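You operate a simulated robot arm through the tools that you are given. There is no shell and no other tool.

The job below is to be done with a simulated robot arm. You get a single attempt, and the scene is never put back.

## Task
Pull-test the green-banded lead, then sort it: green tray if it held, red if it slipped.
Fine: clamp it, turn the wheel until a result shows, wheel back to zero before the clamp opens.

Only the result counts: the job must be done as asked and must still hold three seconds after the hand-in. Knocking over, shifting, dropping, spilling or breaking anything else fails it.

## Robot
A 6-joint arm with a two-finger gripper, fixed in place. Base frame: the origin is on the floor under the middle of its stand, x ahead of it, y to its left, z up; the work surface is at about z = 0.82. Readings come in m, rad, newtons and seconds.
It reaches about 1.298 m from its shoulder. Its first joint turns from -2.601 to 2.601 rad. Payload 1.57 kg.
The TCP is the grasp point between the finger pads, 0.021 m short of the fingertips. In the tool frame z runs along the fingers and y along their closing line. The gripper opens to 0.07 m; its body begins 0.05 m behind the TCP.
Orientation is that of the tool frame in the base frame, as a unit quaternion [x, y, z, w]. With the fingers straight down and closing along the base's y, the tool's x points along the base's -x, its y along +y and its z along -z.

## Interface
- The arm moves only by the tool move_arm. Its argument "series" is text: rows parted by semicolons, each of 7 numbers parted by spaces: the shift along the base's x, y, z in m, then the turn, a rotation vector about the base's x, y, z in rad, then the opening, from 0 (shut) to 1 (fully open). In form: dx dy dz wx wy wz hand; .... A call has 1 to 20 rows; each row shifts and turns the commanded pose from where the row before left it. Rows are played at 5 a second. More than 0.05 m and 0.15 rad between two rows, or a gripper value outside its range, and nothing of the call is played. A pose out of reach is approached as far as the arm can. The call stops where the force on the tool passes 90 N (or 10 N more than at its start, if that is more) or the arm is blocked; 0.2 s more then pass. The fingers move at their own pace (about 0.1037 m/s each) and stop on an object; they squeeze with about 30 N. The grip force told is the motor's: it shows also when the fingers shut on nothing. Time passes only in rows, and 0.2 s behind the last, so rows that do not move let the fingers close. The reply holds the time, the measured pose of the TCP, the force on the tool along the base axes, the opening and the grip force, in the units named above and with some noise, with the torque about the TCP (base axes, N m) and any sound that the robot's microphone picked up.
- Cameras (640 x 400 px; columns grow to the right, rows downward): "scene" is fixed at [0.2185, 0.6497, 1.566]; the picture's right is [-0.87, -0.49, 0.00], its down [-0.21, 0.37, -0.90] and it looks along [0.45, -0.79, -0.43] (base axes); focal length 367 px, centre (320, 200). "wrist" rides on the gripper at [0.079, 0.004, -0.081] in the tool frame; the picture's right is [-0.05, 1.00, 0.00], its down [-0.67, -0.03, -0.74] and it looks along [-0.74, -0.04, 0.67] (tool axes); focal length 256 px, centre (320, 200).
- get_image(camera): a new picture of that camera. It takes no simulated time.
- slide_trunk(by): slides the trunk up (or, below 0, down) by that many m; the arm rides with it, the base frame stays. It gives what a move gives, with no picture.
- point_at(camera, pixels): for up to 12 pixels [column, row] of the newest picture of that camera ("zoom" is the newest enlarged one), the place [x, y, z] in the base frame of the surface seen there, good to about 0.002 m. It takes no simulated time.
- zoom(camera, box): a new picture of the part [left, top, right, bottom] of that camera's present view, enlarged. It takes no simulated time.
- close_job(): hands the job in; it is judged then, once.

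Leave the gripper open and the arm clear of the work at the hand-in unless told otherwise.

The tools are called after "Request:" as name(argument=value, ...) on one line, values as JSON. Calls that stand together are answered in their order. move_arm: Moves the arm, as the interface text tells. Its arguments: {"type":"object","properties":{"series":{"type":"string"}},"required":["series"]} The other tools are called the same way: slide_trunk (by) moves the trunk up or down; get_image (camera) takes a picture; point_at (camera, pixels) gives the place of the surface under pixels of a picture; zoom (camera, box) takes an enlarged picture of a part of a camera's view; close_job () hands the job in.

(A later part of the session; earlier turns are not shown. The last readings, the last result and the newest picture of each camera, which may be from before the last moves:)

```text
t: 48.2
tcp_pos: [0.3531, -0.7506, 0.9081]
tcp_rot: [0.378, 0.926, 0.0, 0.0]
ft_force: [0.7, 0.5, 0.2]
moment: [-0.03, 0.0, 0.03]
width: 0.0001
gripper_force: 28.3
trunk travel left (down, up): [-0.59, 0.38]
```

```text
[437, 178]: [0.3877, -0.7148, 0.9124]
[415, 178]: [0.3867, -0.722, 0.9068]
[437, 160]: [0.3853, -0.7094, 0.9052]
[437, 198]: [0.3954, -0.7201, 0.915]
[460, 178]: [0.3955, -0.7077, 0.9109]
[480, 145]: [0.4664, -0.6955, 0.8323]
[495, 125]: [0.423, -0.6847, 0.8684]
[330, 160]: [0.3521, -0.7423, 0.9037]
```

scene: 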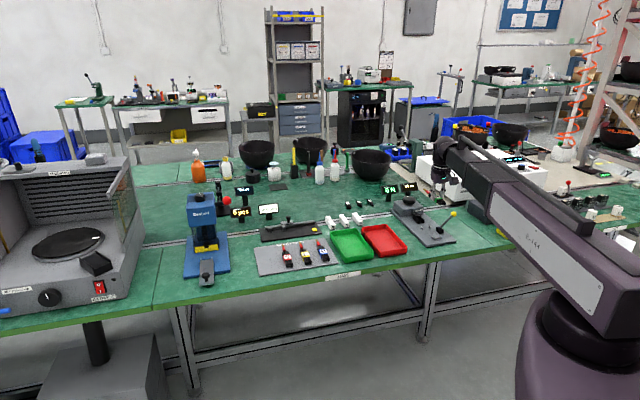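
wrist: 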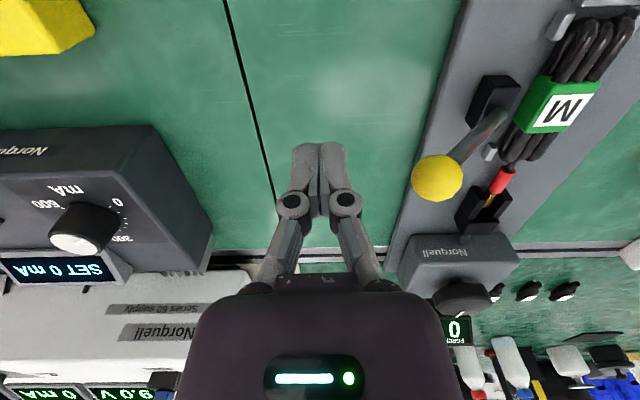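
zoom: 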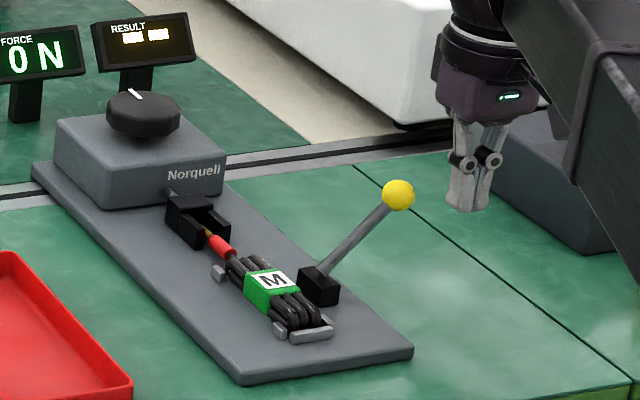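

Ball centre is about u 0.786, v −0.219, z 0.904; the shut fingers are at u 0.785, v −0.273. I'll push along +v: 3 cm free travel then small 5 mm steps, watching the force.

Request:
move_arm(series="0.0107 0.0105 0 0 0 0 0; 0.0107 0.0105 0 0 0 0 0; 0.0036 0.0035 0 0 0 0 0; 0.0036 0.0035 0 0 0 0 0; 0.0036 0.0035 0 0 0 0 0; 0 0 0 0 0 0 0")

Request:
zoom(camera="scene", box=[395, 180, 485, 250])

```text
t: 49.6
tcp_pos: [0.3854, -0.7203, 0.9093]
tcp_rot: [0.377, 0.926, 0.001, -0.001]
ft_force: [0.4, -0.3, 0.5]
moment: [-0.01, 0.01, 0.02]
width: 0.0002
gripper_force: 28.7
trunk travel left (down, up): [-0.59, 0.38]
```

```text
5.71 times, centred on (440, 215) of scene
```

zoom: 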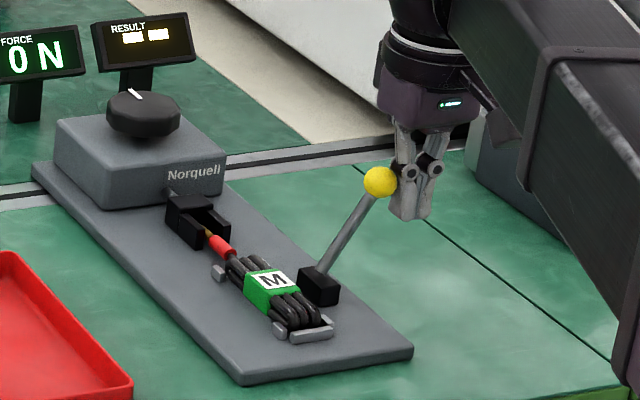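

The lever swings freely toward +v. Continuing 3.5 cm in small steps.

Request:
move_arm(series="0.0036 0.0035 0 0 0 0 0; 0.0036 0.0035 0 0 0 0 0; 0.0036 0.0035 0 0 0 0 0; 0.0036 0.0035 0 0 0 0 0; 0.0036 0.0035 0 0 0 0 0; 0.0036 0.0035 0 0 0 0 0; 0.0036 0.0035 0 0 0 0 0; 0 0 0 0 0 0 0")

Request:
zoom(camera="scene", box=[395, 180, 485, 250])

```text
t: 51.4
tcp_pos: [0.4118, -0.6947, 0.9088]
tcp_rot: [0.378, 0.926, 0.001, 0.0]
ft_force: [0.2, 0.3, 0.0]
moment: [0.0, 0.0, 0.02]
width: 0.0
gripper_force: 28.8
trunk travel left (down, up): [-0.59, 0.38]
```

```text
5.71 times, centred on (440, 215) of scene
```

zoom: 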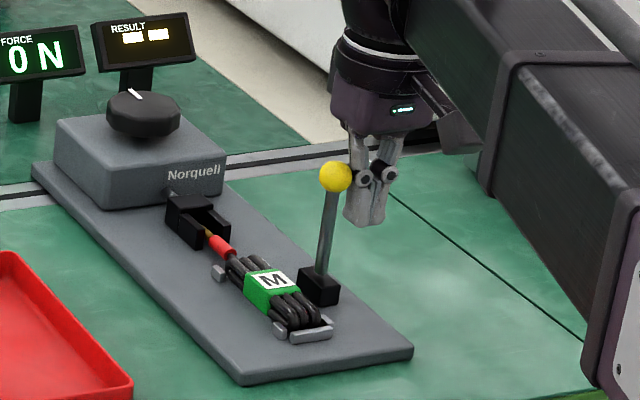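

The lever is near vertical. Continuing another 2.5 cm.

Request:
move_arm(series="0.0036 0.0035 0 0 0 0 0; 0.0036 0.0035 0 0 0 0 0; 0.0036 0.0035 0 0 0 0 0; 0.0036 0.0035 0 0 0 0 0; 0.0036 0.0035 0 0 0 0 0; 0 0 0 0 0 0 0")

Request:
zoom(camera="scene", box=[395, 180, 485, 250])

Request:
get_image(camera="wrist")

```text
t: 52.8
tcp_pos: [0.4304, -0.678, 0.9082]
tcp_rot: [0.378, 0.926, 0.0, 0.0]
ft_force: [0.1, 0.0, 0.7]
moment: [0.0, -0.01, 0.0]
width: 0.0001
gripper_force: 29.1
trunk travel left (down, up): [-0.59, 0.38]
```

```text
5.71 times, centred on (440, 215) of scene
```

zoom: 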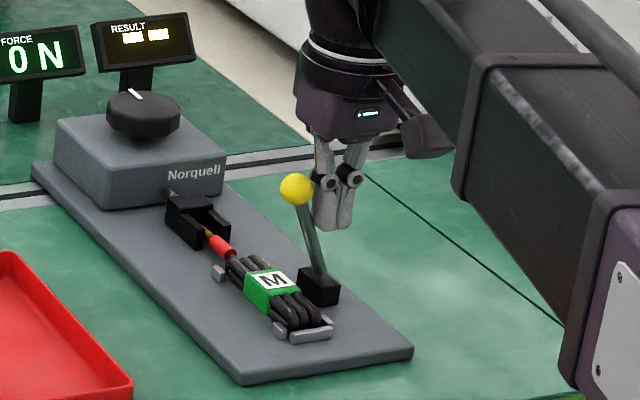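

```text
taken
```

wrist: 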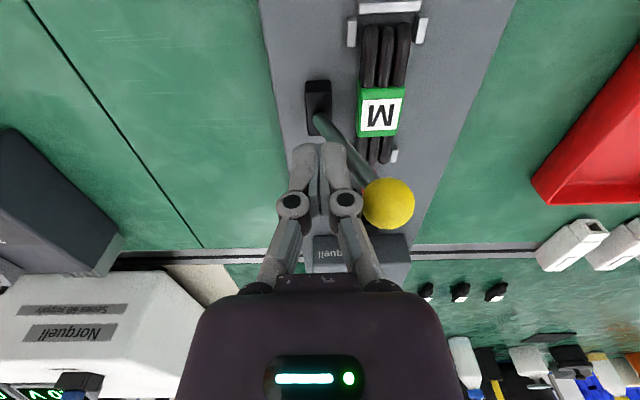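

Past vertical, no resistance. Continuing another 3.5 cm.

Request:
move_arm(series="0.0036 0.0035 0 0 0 0 0; 0.0036 0.0035 0 0 0 0 0; 0.0036 0.0035 0 0 0 0 0; 0.0036 0.0035 0 0 0 0 0; 0.0036 0.0035 0 0 0 0 0; 0.0036 0.0035 0 0 0 0 0; 0.0036 0.0035 0 0 0 0 0; 0 0 0 0 0 0 0")

Request:
zoom(camera="scene", box=[395, 180, 485, 250])

Request:
get_image(camera="wrist")

```text
t: 54.6
tcp_pos: [0.4544, -0.6529, 0.9085]
tcp_rot: [0.377, 0.926, 0.0, 0.0]
ft_force: [-0.2, -0.2, 0.5]
moment: [0.01, -0.01, 0.0]
width: 0.0001
gripper_force: 28.9
trunk travel left (down, up): [-0.59, 0.38]
```

```text
5.71 times, centred on (440, 215) of scene
```

zoom: 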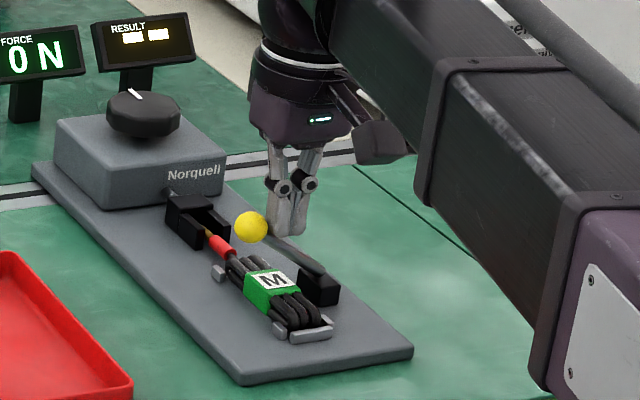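

```text
taken
```

wrist: 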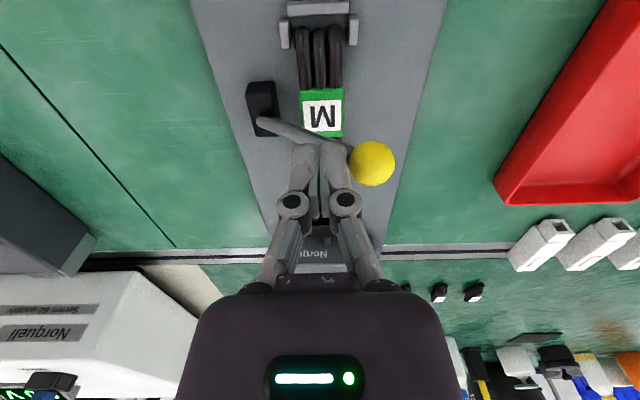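

The lever has swung well over the coil. I'll measure the ball and rod now.

Request:
point_at(camera="wrist", pixels=[[372, 163], [372, 145], [390, 163], [265, 120], [285, 128], [300, 135], [345, 150], [322, 110]])

Request:
zoom(camera="wrist", box=[230, 70, 420, 200])

```text
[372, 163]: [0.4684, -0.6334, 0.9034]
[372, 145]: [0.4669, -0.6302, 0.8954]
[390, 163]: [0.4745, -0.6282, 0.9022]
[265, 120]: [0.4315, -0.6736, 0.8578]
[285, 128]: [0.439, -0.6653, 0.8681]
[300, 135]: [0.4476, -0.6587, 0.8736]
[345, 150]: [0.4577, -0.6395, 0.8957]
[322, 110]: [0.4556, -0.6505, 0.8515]
```

```text
3.08 times, centred on (325, 135) of wrist
```

zoom: 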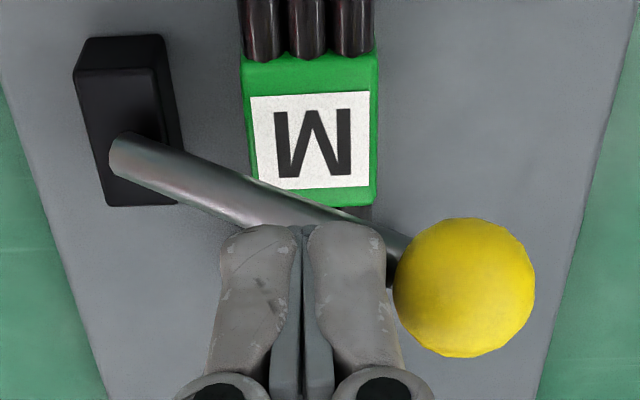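

The lever is at ~52° past vertical, rod not yet touching the coil. I'll raise 3 cm, move +3.3 cm along v to stand over the ball, and press it down step by step.

Request:
slide_trunk(by=0.03)

Request:
move_arm(series="0.0118 0.0116 0 0 0 0 0; 0.0118 0.0115 0 0 0 0 0; 0 0 0 0 0 0 0")

Request:
get_image(camera="wrist")

Request:
zoom(camera="scene", box=[395, 180, 485, 250])

```text
t: 55.4
tcp_pos: [0.4541, -0.6543, 0.9386]
tcp_rot: [0.376, 0.926, 0.001, 0.0]
ft_force: [-0.8, 0.5, 0.2]
moment: [-0.02, 0.0, -0.04]
width: 0.0002
gripper_force: 28.8
trunk travel left (down, up): [-0.62, 0.35]
```

```text
t: 56.2
tcp_pos: [0.4776, -0.6303, 0.9384]
tcp_rot: [0.377, 0.926, 0.0, 0.0]
ft_force: [0.1, 0.1, -0.3]
moment: [-0.03, 0.0, 0.0]
width: 0.0
gripper_force: 28.7
trunk travel left (down, up): [-0.62, 0.35]
```

```text
taken
```

wrist: 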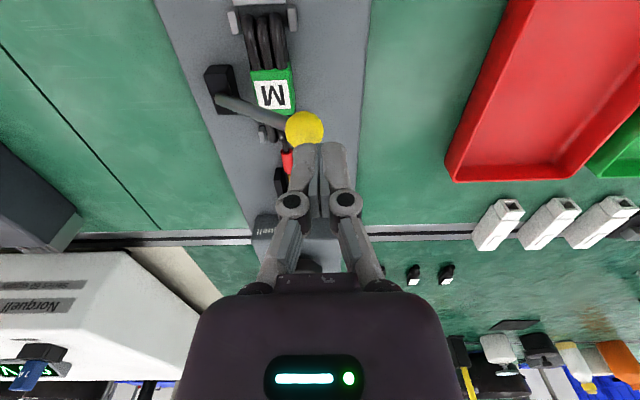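

```text
5.71 times, centred on (440, 215) of scene
```

zoom: 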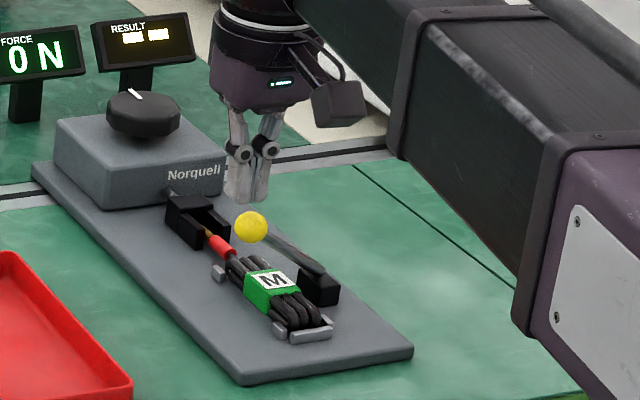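

The fingertips stand above the ball (ball v≈−0.108, fingers −0.113…−0.088). Pressing down 2 cm.

Request:
slide_trunk(by=-0.02)

Request:
slide_trunk(by=-0.01)

Request:
zoom(camera="scene", box=[395, 180, 485, 250])

```text
t: 56.8
tcp_pos: [0.4802, -0.6267, 0.9188]
tcp_rot: [0.377, 0.926, 0.001, 0.001]
ft_force: [18.1, 11.6, 16.2]
moment: [0.09, -0.23, 0.09]
width: 0.0
gripper_force: 28.7
trunk travel left (down, up): [-0.6, 0.37]
```

```text
t: 57.4
tcp_pos: [0.484, -0.6231, 0.9105]
tcp_rot: [0.376, 0.927, 0.005, 0.004]
ft_force: [43.0, 32.5, 30.1]
moment: [0.44, -0.69, 0.17]
width: 0.0
gripper_force: 28.7
trunk travel left (down, up): [-0.59, 0.38]
```

```text
5.71 times, centred on (440, 215) of scene
```

zoom: 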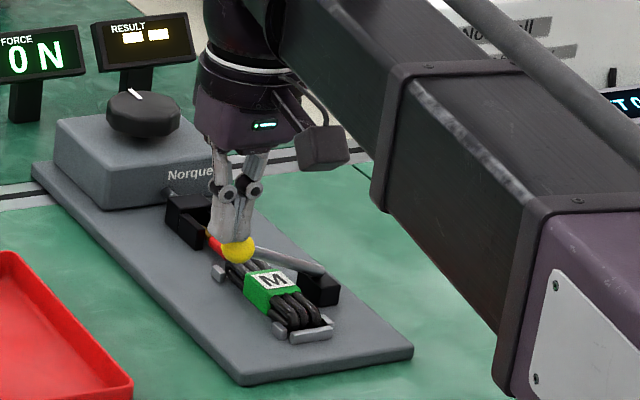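

The fingertips bear on the ball's outer side and get pushed +v (54 N sideways). I'll back off upward and measure where the ball is now.

Request:
slide_trunk(by=0.03)

Request:
get_image(camera="wrist")

Request:
zoom(camera="scene", box=[395, 180, 485, 250])

```text
t: 58.2
tcp_pos: [0.4771, -0.6318, 0.939]
tcp_rot: [0.378, 0.926, 0.0, 0.0]
ft_force: [-0.5, 0.5, 0.2]
moment: [0.02, 0.01, 0.0]
width: 0.0001
gripper_force: 28.2
trunk travel left (down, up): [-0.62, 0.35]
```

```text
taken
```

wrist: 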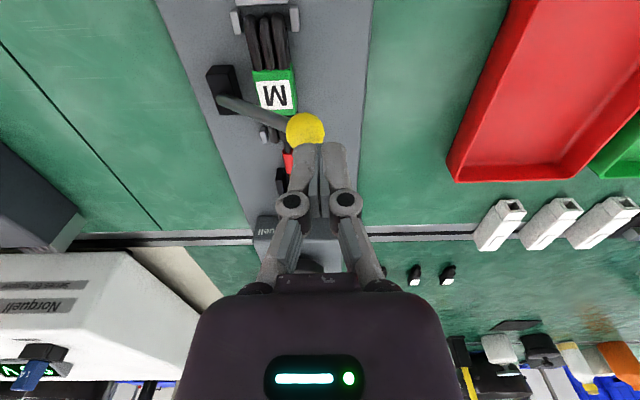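

```text
5.71 times, centred on (440, 215) of scene
```

zoom: 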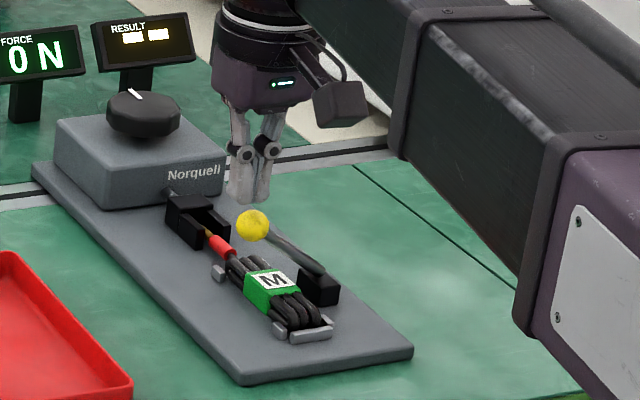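

The lever returned to the same place after pressing, as if it is at its end stop (~96° total swing). I'll measure the ball again and look closely at the clamp.

Request:
point_at(camera="wrist", pixels=[[305, 129], [305, 115], [290, 129], [222, 98], [240, 104], [258, 112], [274, 95]])

Request:
zoom(camera="wrist", box=[190, 0, 350, 200])

Request:
zoom(camera="scene", box=[415, 200, 465, 245])

```text
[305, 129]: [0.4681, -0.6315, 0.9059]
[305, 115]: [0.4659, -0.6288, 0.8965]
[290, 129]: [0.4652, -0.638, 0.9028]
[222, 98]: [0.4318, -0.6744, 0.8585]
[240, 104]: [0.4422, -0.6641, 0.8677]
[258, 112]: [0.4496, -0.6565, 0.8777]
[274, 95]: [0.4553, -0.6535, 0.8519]
```

```text
2.00 times, centred on (270, 100) of wrist
```

zoom: 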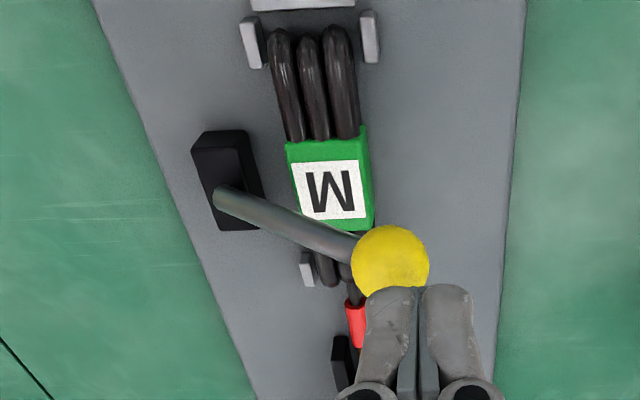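

```text
8.89 times, centred on (440, 222) of scene
```

zoom: 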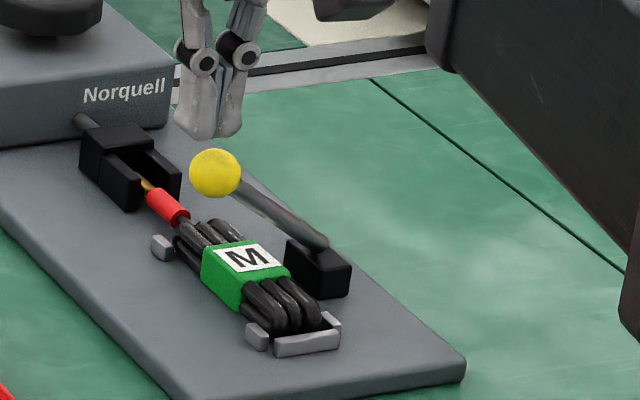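

The lever looks to be at its stop (~53° past vertical). To confirm, I'll go back to the −v side of the ball and push +v horizontally in small steps, watching whether the force rises.

Request:
move_arm(series="-0.0161 -0.0158 0 0 0 0 0; -0.0161 -0.0158 0 0 0 0 0; 0 0 0 0 0 0 0")

Request:
slide_trunk(by=-0.03)

Request:
move_arm(series="0.0036 0.0035 0 0 0 0 0; 0.0036 0.0035 0 0 0 0 0; 0.0036 0.0035 0 0 0 0 0; 0.0018 0.00175 0 0 0 0 0; 0 0 0 0 0 0 0")

```text
t: 59.0
tcp_pos: [0.4447, -0.6619, 0.9379]
tcp_rot: [0.377, 0.926, 0.0, 0.0]
ft_force: [-0.9, 0.3, 0.3]
moment: [-0.02, -0.01, 0.0]
width: 0.0
gripper_force: 28.8
trunk travel left (down, up): [-0.62, 0.35]
```

```text
t: 59.7
tcp_pos: [0.4443, -0.6631, 0.9078]
tcp_rot: [0.378, 0.926, 0.0, 0.0]
ft_force: [1.0, -0.9, 0.3]
moment: [0.0, 0.01, -0.01]
width: 0.0001
gripper_force: 28.9
trunk travel left (down, up): [-0.59, 0.38]
```

```text
t: 60.9
tcp_pos: [0.4557, -0.6499, 0.9083]
tcp_rot: [0.378, 0.926, 0.0, 0.0]
ft_force: [-0.5, 0.4, -0.5]
moment: [0.01, 0.01, 0.02]
width: 0.0
gripper_force: 28.3
trunk travel left (down, up): [-0.59, 0.38]
```

Still no force at v −0.13. Pushing further in 3 mm steps.

Request:
move_arm(series="0.0021 0.0021 0 0 0 0 0; 0.0021 0.0021 0 0 0 0 0; 0 0 0 0 0 0 0")

Request:
move_arm(series="0.0021 0.0021 0 0 0 0 0; 0.0021 0.0021 0 0 0 0 0; 0 0 0 0 0 0 0")

Request:
get_image(camera="wrist")

Request:
zoom(camera="scene", box=[395, 180, 485, 250])

```text
t: 61.7
tcp_pos: [0.46, -0.6449, 0.9088]
tcp_rot: [0.377, 0.926, 0.0, 0.0]
ft_force: [0.2, 0.0, -0.6]
moment: [-0.02, 0.0, -0.02]
width: 0.0
gripper_force: 29.1
trunk travel left (down, up): [-0.59, 0.38]
```

```text
t: 62.5
tcp_pos: [0.4657, -0.6423, 0.908]
tcp_rot: [0.377, 0.926, -0.001, 0.0]
ft_force: [-1.1, 0.3, -0.4]
moment: [0.04, 0.0, -0.03]
width: 0.0
gripper_force: 28.6
trunk travel left (down, up): [-0.59, 0.38]
```

```text
taken
```

wrist: 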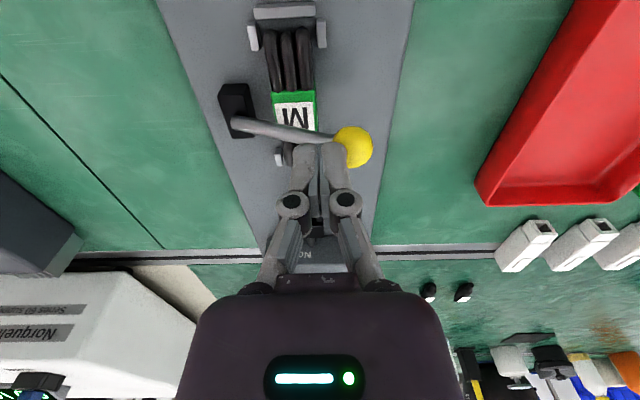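

```text
5.71 times, centred on (440, 215) of scene
```

zoom: 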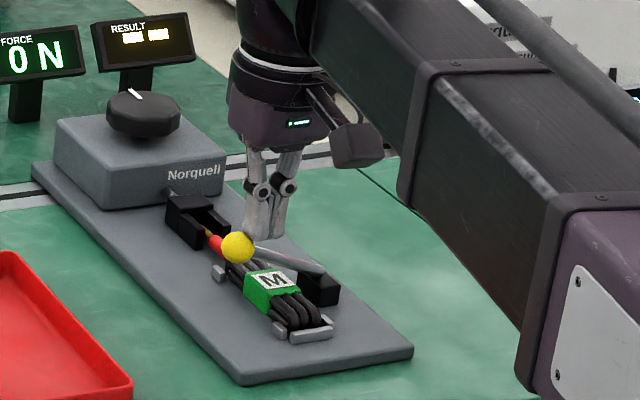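

The lever still moves freely (now ~65°), so it was not at its stop. The fingers are above the rod now; I'll press down with the trunk in small steps, watching Fz.

Request:
slide_trunk(by=-0.012)

Request:
slide_trunk(by=-0.005)

Request:
zoom(camera="scene", box=[395, 180, 485, 250])

```text
t: 63.1
tcp_pos: [0.4643, -0.641, 0.8968]
tcp_rot: [0.377, 0.926, 0.0, 0.001]
ft_force: [1.2, 0.1, 0.4]
moment: [0.0, -0.01, -0.02]
width: 0.0
gripper_force: 29.4
trunk travel left (down, up): [-0.578, 0.392]
```

```text
t: 63.7
tcp_pos: [0.4669, -0.6418, 0.8908]
tcp_rot: [0.378, 0.926, -0.002, 0.0]
ft_force: [0.2, -0.1, -1.0]
moment: [0.0, 0.01, 0.0]
width: 0.0
gripper_force: 28.7
trunk travel left (down, up): [-0.573, 0.397]
```

```text
5.71 times, centred on (440, 215) of scene
```

zoom: 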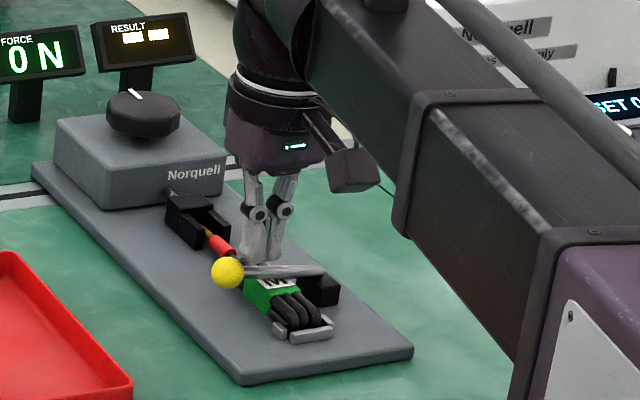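

The lever follows easily and lies nearly across the coil. Continuing down in small steps until a force shows.

Request:
slide_trunk(by=-0.004)

Request:
slide_trunk(by=-0.003)

Request:
get_image(camera="wrist")

Request:
zoom(camera="scene", box=[410, 200, 465, 245])

```text
t: 64.2
tcp_pos: [0.4656, -0.6414, 0.8871]
tcp_rot: [0.376, 0.926, 0.0, 0.0]
ft_force: [-0.1, 0.9, -0.2]
moment: [0.01, 0.02, 0.01]
width: 0.0
gripper_force: 28.2
trunk travel left (down, up): [-0.569, 0.401]
```

```text
t: 64.7
tcp_pos: [0.4655, -0.64, 0.8839]
tcp_rot: [0.376, 0.926, 0.001, 0.0]
ft_force: [-0.5, 0.8, 0.5]
moment: [0.01, 0.01, 0.01]
width: 0.0
gripper_force: 28.7
trunk travel left (down, up): [-0.566, 0.404]
```

```text
taken
```

wrist: 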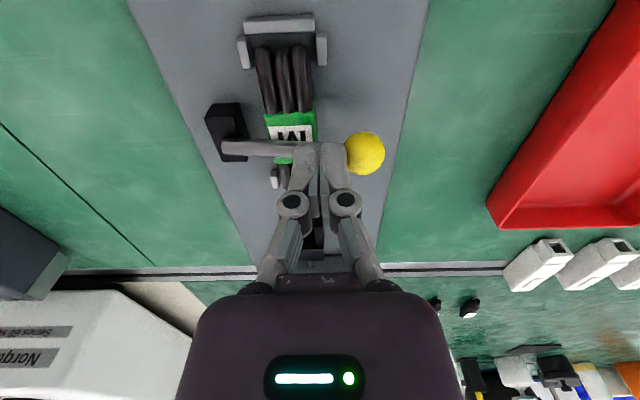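

```text
8.89 times, centred on (438, 222) of scene
```

zoom: 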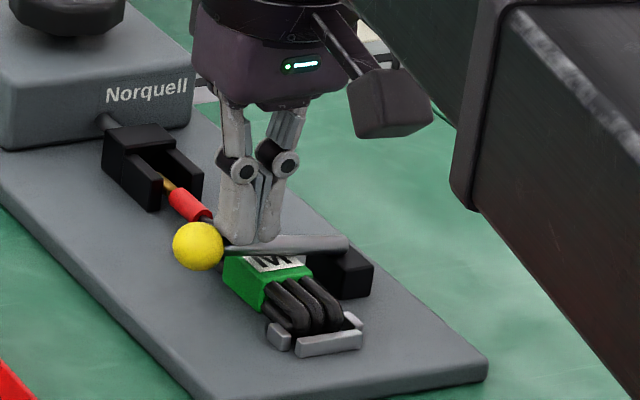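

Request:
point_at(camera="wrist", pixels=[[365, 150], [365, 140], [230, 147], [250, 148], [270, 148], [290, 149], [290, 125], [380, 152]])

Request:
slide_trunk(by=-0.002)

```text
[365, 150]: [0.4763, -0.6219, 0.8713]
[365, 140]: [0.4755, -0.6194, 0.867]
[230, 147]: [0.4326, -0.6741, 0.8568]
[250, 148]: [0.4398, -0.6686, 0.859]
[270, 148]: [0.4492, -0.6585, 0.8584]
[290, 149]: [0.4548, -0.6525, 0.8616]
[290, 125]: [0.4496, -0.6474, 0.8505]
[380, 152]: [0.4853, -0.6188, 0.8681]
```

```text
t: 65.2
tcp_pos: [0.4651, -0.6422, 0.8834]
tcp_rot: [0.377, 0.926, 0.0, 0.0]
ft_force: [3.7, -3.0, 13.6]
moment: [0.03, -0.14, -0.01]
width: 0.0
gripper_force: 28.5
trunk travel left (down, up): [-0.564, 0.406]
```

Fz rose to 13.6 N: the lever now bears on the lead. I'll press 2 mm more to be sure it is fully down.

Request:
slide_trunk(by=-0.002)

Request:
zoom(camera="scene", box=[380, 180, 465, 245])

```text
t: 65.8
tcp_pos: [0.4652, -0.6409, 0.8831]
tcp_rot: [0.377, 0.926, -0.001, 0.001]
ft_force: [6.0, -8.1, 36.1]
moment: [-0.09, -0.34, -0.07]
width: 0.0001
gripper_force: 28.7
trunk travel left (down, up): [-0.562, 0.408]
```

```text
6.15 times, centred on (422, 212) of scene
```

zoom: 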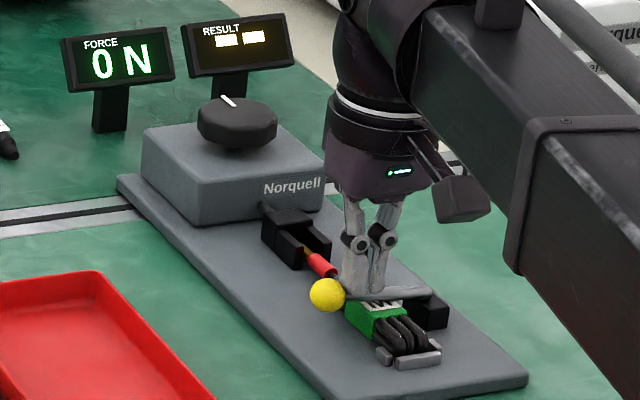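

Stiff stop (36 N with no further motion): the clamp is down. I'll lift off and check that the lever stays there.

Request:
slide_trunk(by=0.02)

Request:
slide_trunk(by=0.07)

Request:
get_image(camera="wrist")

Request:
zoom(camera="scene", box=[380, 180, 465, 245])

```text
t: 66.4
tcp_pos: [0.4643, -0.6411, 0.8997]
tcp_rot: [0.377, 0.926, 0.0, 0.0]
ft_force: [-0.3, 0.0, 0.0]
moment: [0.0, 0.03, 0.02]
width: 0.0003
gripper_force: 28.3
trunk travel left (down, up): [-0.582, 0.388]
```

```text
t: 67.5
tcp_pos: [0.4651, -0.6421, 0.9692]
tcp_rot: [0.377, 0.926, 0.0, -0.001]
ft_force: [-0.5, -0.5, 0.5]
moment: [-0.03, 0.02, -0.03]
width: 0.0001
gripper_force: 29.0
trunk travel left (down, up): [-0.652, 0.318]
```

```text
taken
```

wrist: 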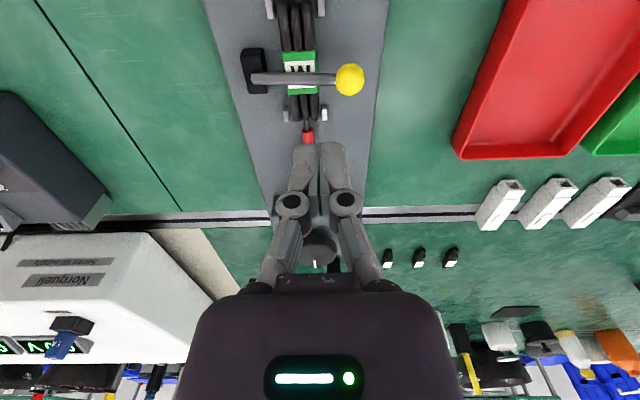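

```text
6.15 times, centred on (422, 212) of scene
```

zoom: 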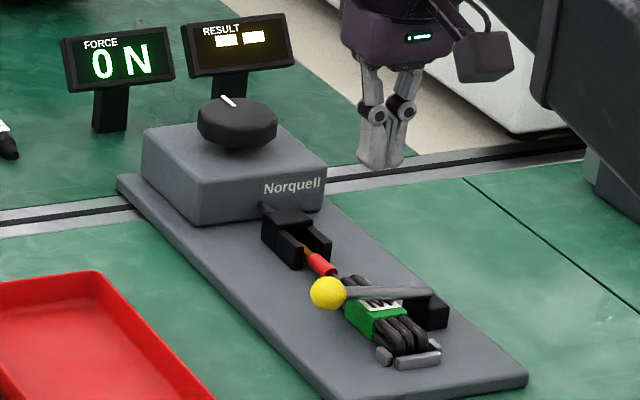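

The lever stays down across the coil. Now to the wheel: I'll move +0.11 m along u at this height with the hand opening, and look at the wheel.

Request:
move_arm(series="0.0257 -0.0262 0 0 0 0 0.5; 0.0257 -0.0262 0 0 0 0 1; 0.0256 -0.0261 0 0 0 0 1; 0 0 0 0 0 0 1; 0 0 0 0 0 0 1")

Request:
get_image(camera="wrist")

Request:
zoom(camera="wrist", box=[250, 90, 390, 270])

```text
t: 68.7
tcp_pos: [0.5415, -0.721, 0.9718]
tcp_rot: [0.376, 0.926, 0.0, 0.0]
ft_force: [-0.6, 0.4, 0.1]
moment: [0.0, 0.0, -0.01]
width: 0.0701
gripper_force: 0.0
trunk travel left (down, up): [-0.652, 0.318]
```

```text
taken
```

wrist: 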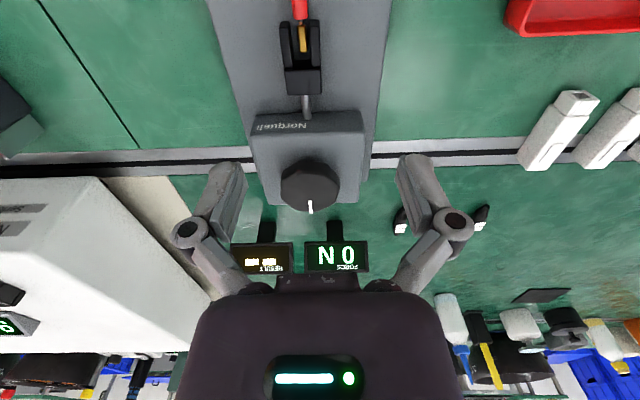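

```text
2.22 times, centred on (320, 180) of wrist
```

zoom: 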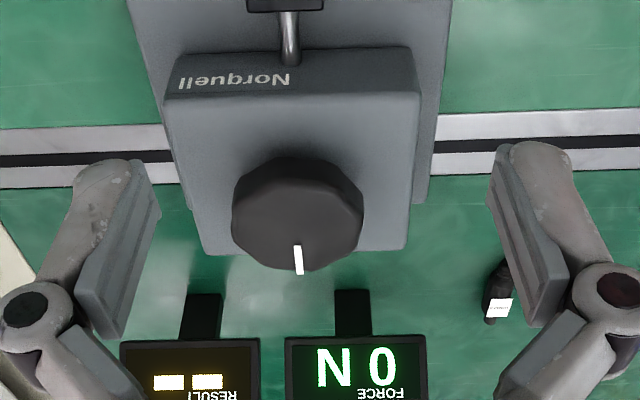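

Request:
point_at(camera="zoom", pixels=[[300, 225], [245, 225], [357, 225], [300, 265], [300, 195], [298, 252], [260, 190], [340, 190], [300, 170], [290, 110], [250, 252], [350, 250]])

```text
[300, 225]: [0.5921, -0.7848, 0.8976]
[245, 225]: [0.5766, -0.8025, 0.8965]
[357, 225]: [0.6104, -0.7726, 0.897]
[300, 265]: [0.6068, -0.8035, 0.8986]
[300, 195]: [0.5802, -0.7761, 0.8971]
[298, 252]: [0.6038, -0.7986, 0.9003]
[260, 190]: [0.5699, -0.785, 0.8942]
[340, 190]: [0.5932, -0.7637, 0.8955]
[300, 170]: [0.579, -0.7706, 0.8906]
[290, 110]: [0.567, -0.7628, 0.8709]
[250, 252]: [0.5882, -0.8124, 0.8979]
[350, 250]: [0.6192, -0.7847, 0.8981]
```

Wheel: centre ≈ (0.593, −0.7885), diameter ≈ 47 mm, top z 0.898, box top 0.871. I'll measure the display heights to be sure the gripper clears them when turning.

Request:
point_at(camera="zoom", pixels=[[190, 345], [255, 345], [290, 345], [350, 342], [420, 342], [200, 300], [350, 295], [190, 380], [355, 370], [125, 350], [500, 300]])

Request:
zoom(camera="scene", box=[375, 175, 445, 225])

```text
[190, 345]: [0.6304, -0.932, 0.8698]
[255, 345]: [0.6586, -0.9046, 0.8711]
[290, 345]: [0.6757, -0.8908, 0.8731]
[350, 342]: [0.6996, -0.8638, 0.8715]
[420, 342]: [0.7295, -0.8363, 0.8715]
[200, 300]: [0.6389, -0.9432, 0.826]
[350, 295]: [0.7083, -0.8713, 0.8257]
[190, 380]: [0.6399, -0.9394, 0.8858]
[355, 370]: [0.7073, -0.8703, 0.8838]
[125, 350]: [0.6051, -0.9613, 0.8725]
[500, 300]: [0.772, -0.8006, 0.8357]
```

```text
8.00 times, centred on (410, 200) of scene
```

zoom: 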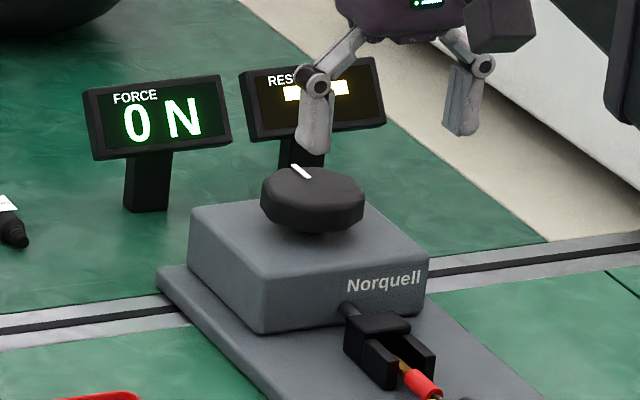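

Displays are 0.127 m away, well clear. Moving above the wheel centre and lowering partway.

Request:
move_arm(series="0.0259 -0.0336 0 0 0 0 1; 0.0259 -0.0337 0 0 0 0 1; 0 0 0 0 0 0 1; 0 0 0 0 0 0 1")

Request:
slide_trunk(by=-0.04)

Request:
get_image(camera="wrist")

Request:
zoom(camera="wrist", box=[230, 70, 410, 230])

```text
t: 69.7
tcp_pos: [0.5923, -0.7898, 0.9703]
tcp_rot: [0.377, 0.926, 0.0, 0.0]
ft_force: [-0.1, -0.3, -0.5]
moment: [0.0, 0.01, 0.02]
width: 0.07
gripper_force: 0.1
trunk travel left (down, up): [-0.652, 0.318]
```

```text
t: 70.5
tcp_pos: [0.5927, -0.7894, 0.9306]
tcp_rot: [0.377, 0.926, 0.0, 0.0]
ft_force: [-0.2, -0.1, 0.2]
moment: [0.0, 0.0, 0.01]
width: 0.0698
gripper_force: 0.0
trunk travel left (down, up): [-0.612, 0.358]
```

```text
taken
```

wrist: 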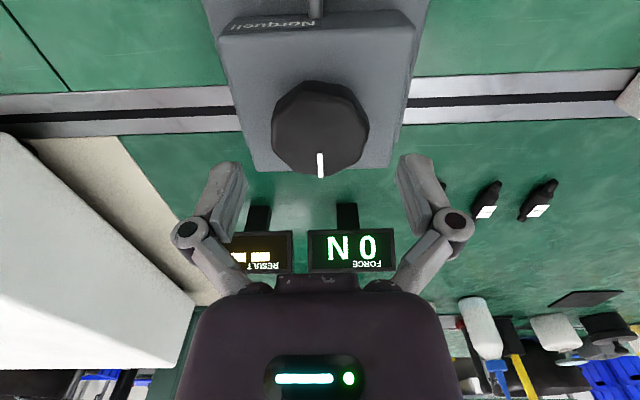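

```text
2.50 times, centred on (320, 150) of wrist
```

zoom: 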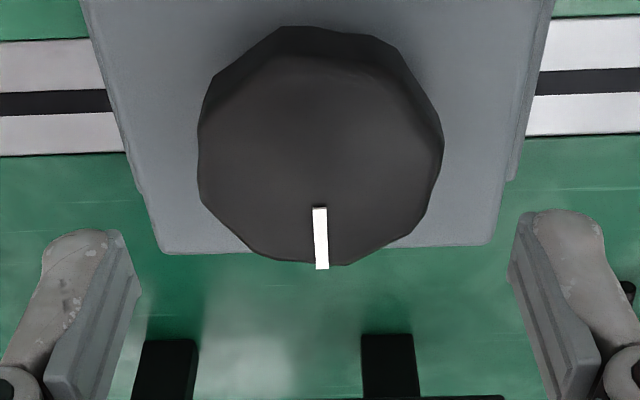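

Request:
point_at(camera="zoom", pixels=[[320, 255], [320, 70], [320, 60], [320, 50], [210, 160], [432, 160], [320, 160], [320, 215], [320, 35], [260, 230], [390, 230], [230, 90]])

```text
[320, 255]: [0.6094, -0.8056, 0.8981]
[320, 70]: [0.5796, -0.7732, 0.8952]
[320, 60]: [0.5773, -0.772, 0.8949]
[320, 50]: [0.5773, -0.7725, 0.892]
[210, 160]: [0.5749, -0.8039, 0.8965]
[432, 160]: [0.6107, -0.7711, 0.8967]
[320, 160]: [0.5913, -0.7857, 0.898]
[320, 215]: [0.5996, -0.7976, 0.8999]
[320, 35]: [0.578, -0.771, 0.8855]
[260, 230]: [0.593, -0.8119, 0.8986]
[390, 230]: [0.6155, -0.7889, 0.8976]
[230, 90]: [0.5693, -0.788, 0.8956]
```

The wheel is centred under the gripper (cols 272–369, mid 320). Lowering 0.033 so the pads flank the wheel, then closing.

Request:
slide_trunk(by=-0.0325)

Request:
move_arm(series="0 0 0 0 0 0 0.8; 0 0 0 0 0 0 0.7; 0 0 0 0 0 0 0.6; 0 0 0 0 0 0 0.6; 0 0 0 0 0 0 0.6")

Request:
get_image(camera="wrist")

Request:
zoom(camera="scene", box=[375, 165, 455, 235])

```text
t: 71.3
tcp_pos: [0.5934, -0.789, 0.8972]
tcp_rot: [0.377, 0.926, 0.0, 0.0]
ft_force: [-0.8, -0.1, 0.2]
moment: [-0.01, 0.02, -0.01]
width: 0.0702
gripper_force: 0.0
trunk travel left (down, up): [-0.579, 0.391]
```

```text
t: 72.5
tcp_pos: [0.5926, -0.7897, 0.8973]
tcp_rot: [0.376, 0.926, 0.0, -0.001]
ft_force: [-2.5, -5.2, 4.5]
moment: [-0.16, 0.24, -0.01]
width: 0.0538
gripper_force: 32.1
trunk travel left (down, up): [-0.579, 0.391]
```

```text
taken
```

wrist: 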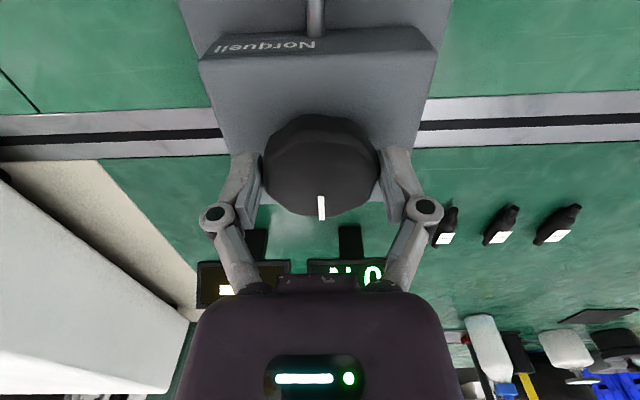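

```text
5.71 times, centred on (415, 200) of scene
```

zoom: 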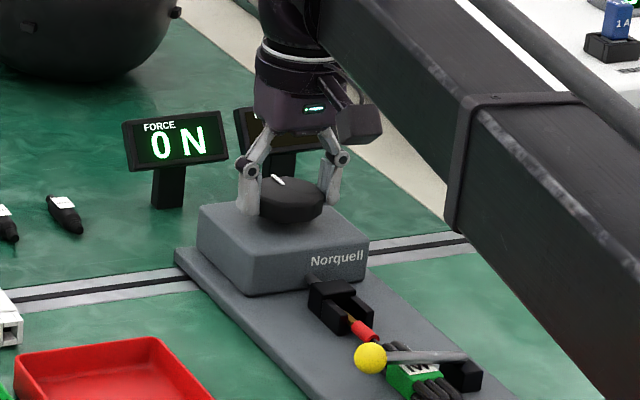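

Wheel is gripped (54 mm). I'll try a small turn clockwise seen from above (−z), 0.3 rad, and watch the moment and FORCE display.

Request:
move_arm(series="0 0 0 0 0 -0.1 0.6; 0 0 0 0 0 -0.1 0.6; 0 0 0 0 0 -0.1 0.6; 0 0 0 0 0 0 0.6")

Request:
zoom(camera="scene", box=[375, 165, 455, 235])

Request:
get_image(camera="wrist")

```text
t: 73.5
tcp_pos: [0.5922, -0.7891, 0.8987]
tcp_rot: [0.511, 0.859, 0.0, -0.001]
ft_force: [5.7, -5.4, 7.8]
moment: [0.16, 0.37, -0.04]
width: 0.0538
gripper_force: 31.9
trunk travel left (down, up): [-0.579, 0.391]
```

```text
5.71 times, centred on (415, 200) of scene
```

zoom: 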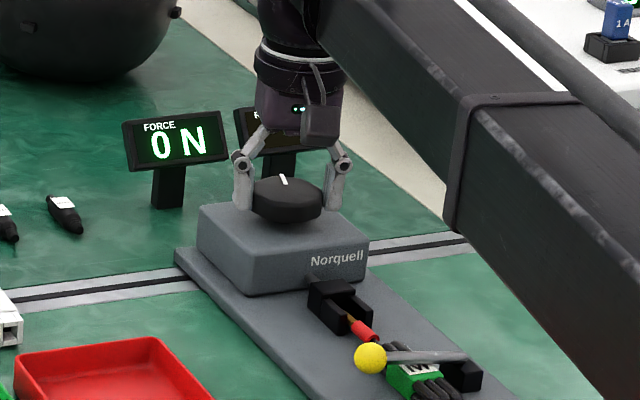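

```text
taken
```

wrist: 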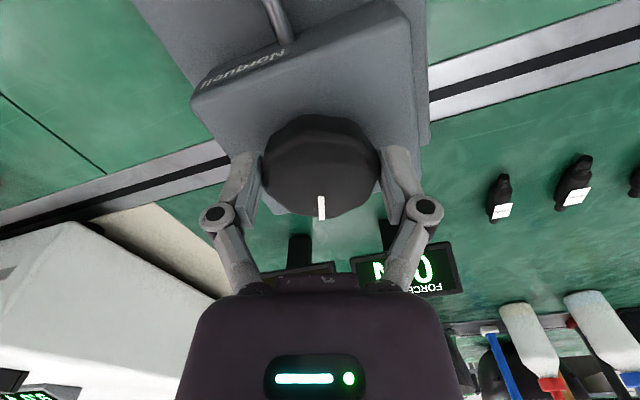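

The wheel turned with the gripper (0.3 rad) but FORCE still reads 0 N. I'll check whether the fork moved.

Request:
zoom(camera="scene", box=[400, 190, 450, 235])

```text
8.89 times, centred on (425, 212) of scene
```

zoom: 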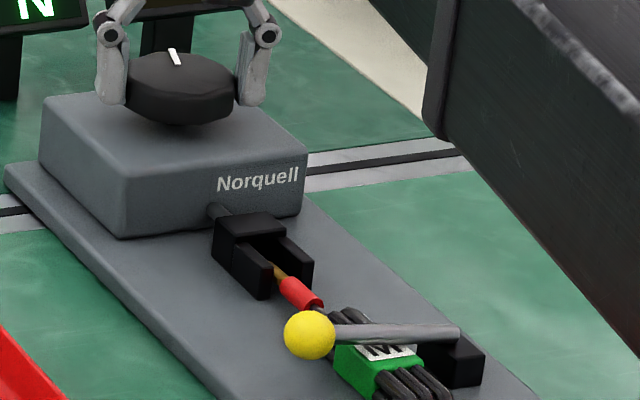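

The fork seems unchanged. Continuing clockwise by another 0.45 rad and comparing.

Request:
move_arm(series="0 0 0 0 0 -0.15 0.6; 0 0 0 0 0 -0.15 0.6; 0 0 0 0 0 -0.15 0.6; 0 0 0 0 0 0 0.6")

Request:
zoom(camera="scene", box=[385, 175, 455, 235])

```text
t: 74.5
tcp_pos: [0.5932, -0.7883, 0.8979]
tcp_rot: [0.69, 0.724, 0.001, 0.001]
ft_force: [16.4, -4.8, 11.2]
moment: [0.09, -0.2, 0.03]
width: 0.0538
gripper_force: 31.9
trunk travel left (down, up): [-0.579, 0.391]
```

```text
6.67 times, centred on (420, 205) of scene
```

zoom: 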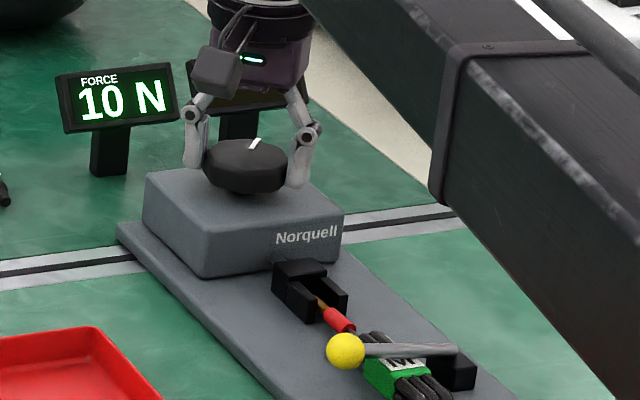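

FORCE shows 10 N, so clockwise loads the lead. Side force on the tool (16 N) says the wheel's axis is a few mm off my TCP; I'll trim by (+2, −2) mm and keep turning 0.45 rad.

Request:
move_arm(series="0.001 -0.001 0 0 0 -0.1 0.6; 0.001 -0.001 0 0 0 -0.1 0.6; 0 0 0 0 0 -0.1 0.6; 0 0 0 0 0 0 0.6")

Request:
zoom(camera="scene", box=[385, 175, 455, 235])

Request:
get_image(camera="wrist")

```text
t: 75.5
tcp_pos: [0.5944, -0.7888, 0.897]
tcp_rot: [0.791, 0.612, 0.0, -0.001]
ft_force: [1.6, 19.4, -7.1]
moment: [0.35, -0.37, 0.01]
width: 0.0537
gripper_force: 31.9
trunk travel left (down, up): [-0.579, 0.391]
```

```text
6.67 times, centred on (420, 205) of scene
```

zoom: 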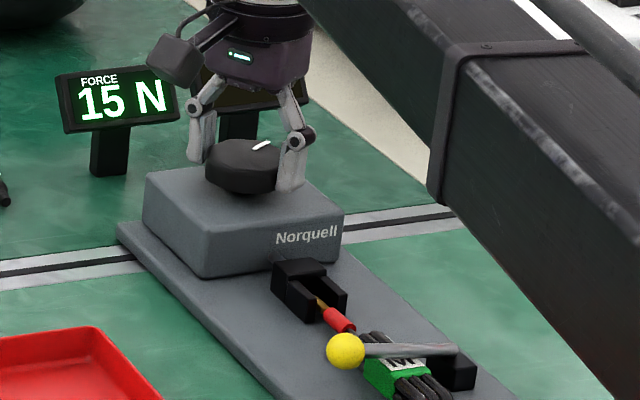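

```text
taken
```

wrist: 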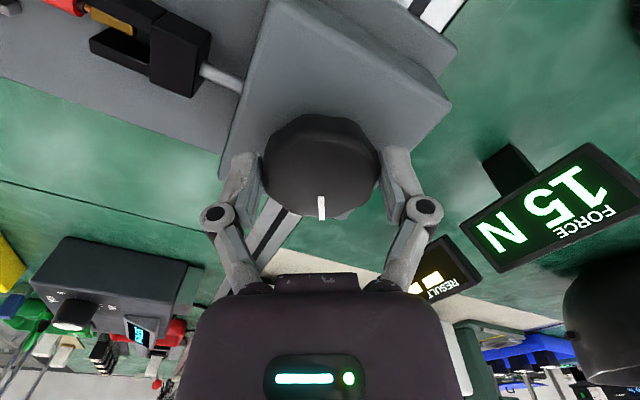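

FORCE 15 N at ~1.05 rad; RESULT still blank dashes. I'll revert the y trim and keep turning in 0.45 rad bites.

Request:
move_arm(series="0 0.002 0 0 0 -0.1 0.6; 0 0 0 0 0 -0.15 0.6; 0 0 0 0 0 -0.15 0.6; 0 0 0 0 0 0 0.6")

Request:
get_image(camera="wrist")

Request:
zoom(camera="scene", box=[385, 175, 455, 235])

```text
t: 76.5
tcp_pos: [0.5945, -0.7893, 0.8972]
tcp_rot: [0.897, 0.442, -0.001, 0.002]
ft_force: [7.8, 3.2, 3.5]
moment: [0.36, 0.31, 0.02]
width: 0.0536
gripper_force: 32.0
trunk travel left (down, up): [-0.579, 0.391]
```

```text
taken
```

wrist: 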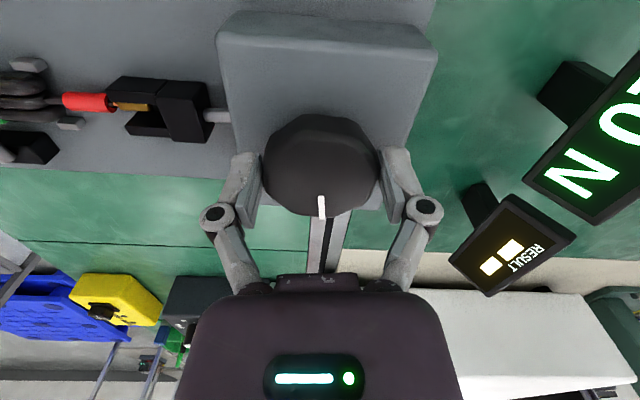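

```text
6.67 times, centred on (420, 205) of scene
```

zoom: 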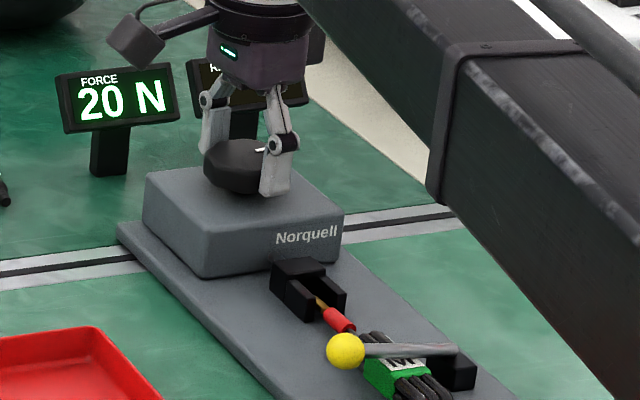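

FORCE 20 N, RESULT still dashes. Continuing another 0.45 rad.

Request:
move_arm(series="0 0 0 0 0 -0.15 0.6; 0 0 0 0 0 -0.15 0.6; 0 0 0 0 0 -0.15 0.6; 0 0 0 0 0 0 0.6")

Request:
get_image(camera="wrist")

Request:
zoom(camera="scene", box=[385, 175, 455, 235])

```text
t: 77.5
tcp_pos: [0.5964, -0.7907, 0.8983]
tcp_rot: [0.973, 0.231, 0.001, 0.002]
ft_force: [21.1, -15.7, 18.5]
moment: [-0.63, -0.25, 0.07]
width: 0.0538
gripper_force: 31.9
trunk travel left (down, up): [-0.579, 0.391]
```

```text
taken
```

wrist: 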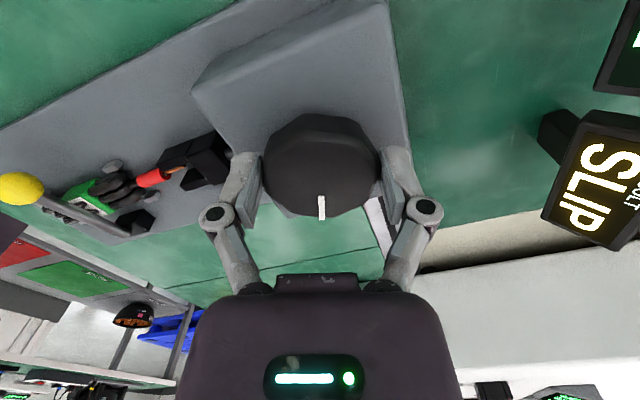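

```text
6.67 times, centred on (420, 205) of scene
```

zoom: 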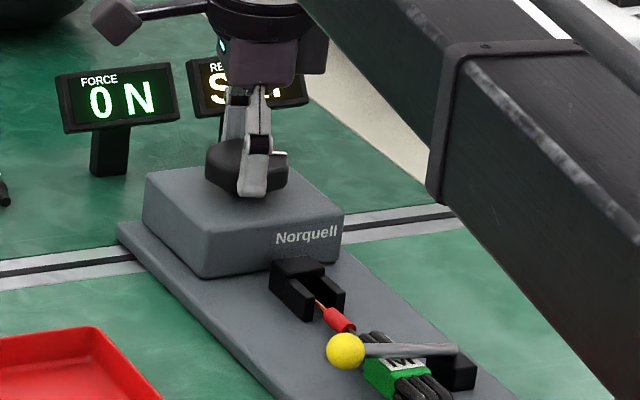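

RESULT shows SLIP and FORCE dropped to 0 N. I'll zoom to confirm it before winding back.

Request:
zoom(camera="wrist", box=[520, 90, 640, 260])

Request:
zoom(camera="scene", box=[415, 205, 450, 235])

Request:
zoom(camera="wrist", box=[0, 100, 260, 260])

```text
2.35 times, centred on (580, 175) of wrist
```

zoom: 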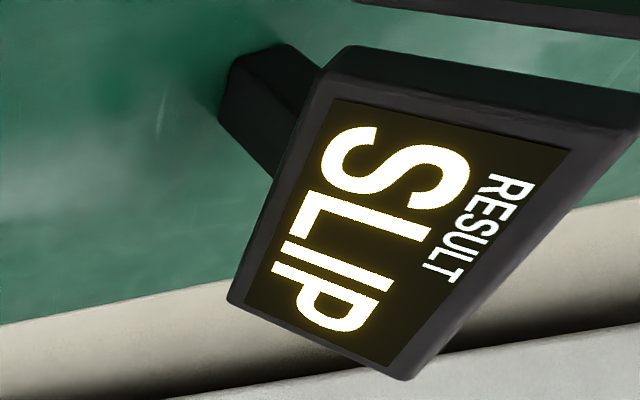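

```text
13.33 times, centred on (432, 220) of scene
```

zoom: 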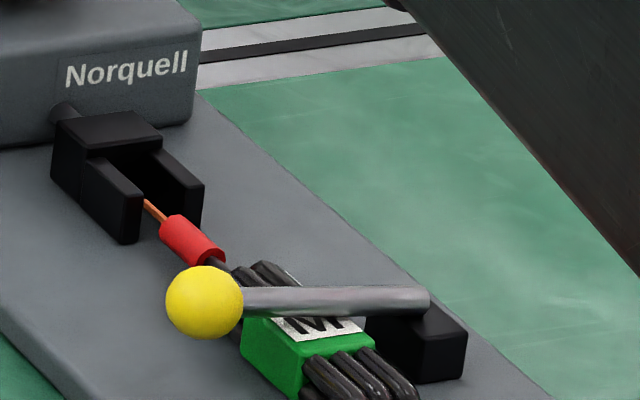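

```text
2.46 times, centred on (130, 180) of wrist
```

zoom: 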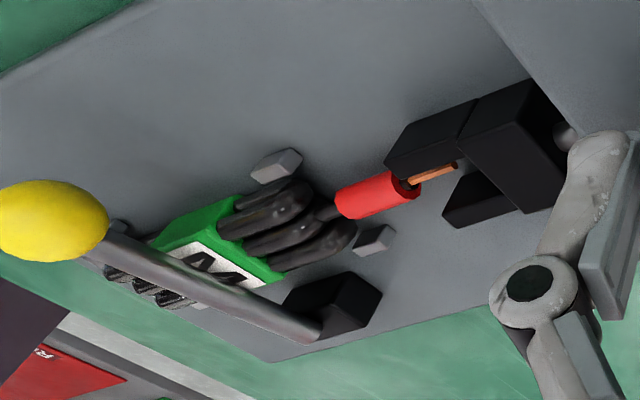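

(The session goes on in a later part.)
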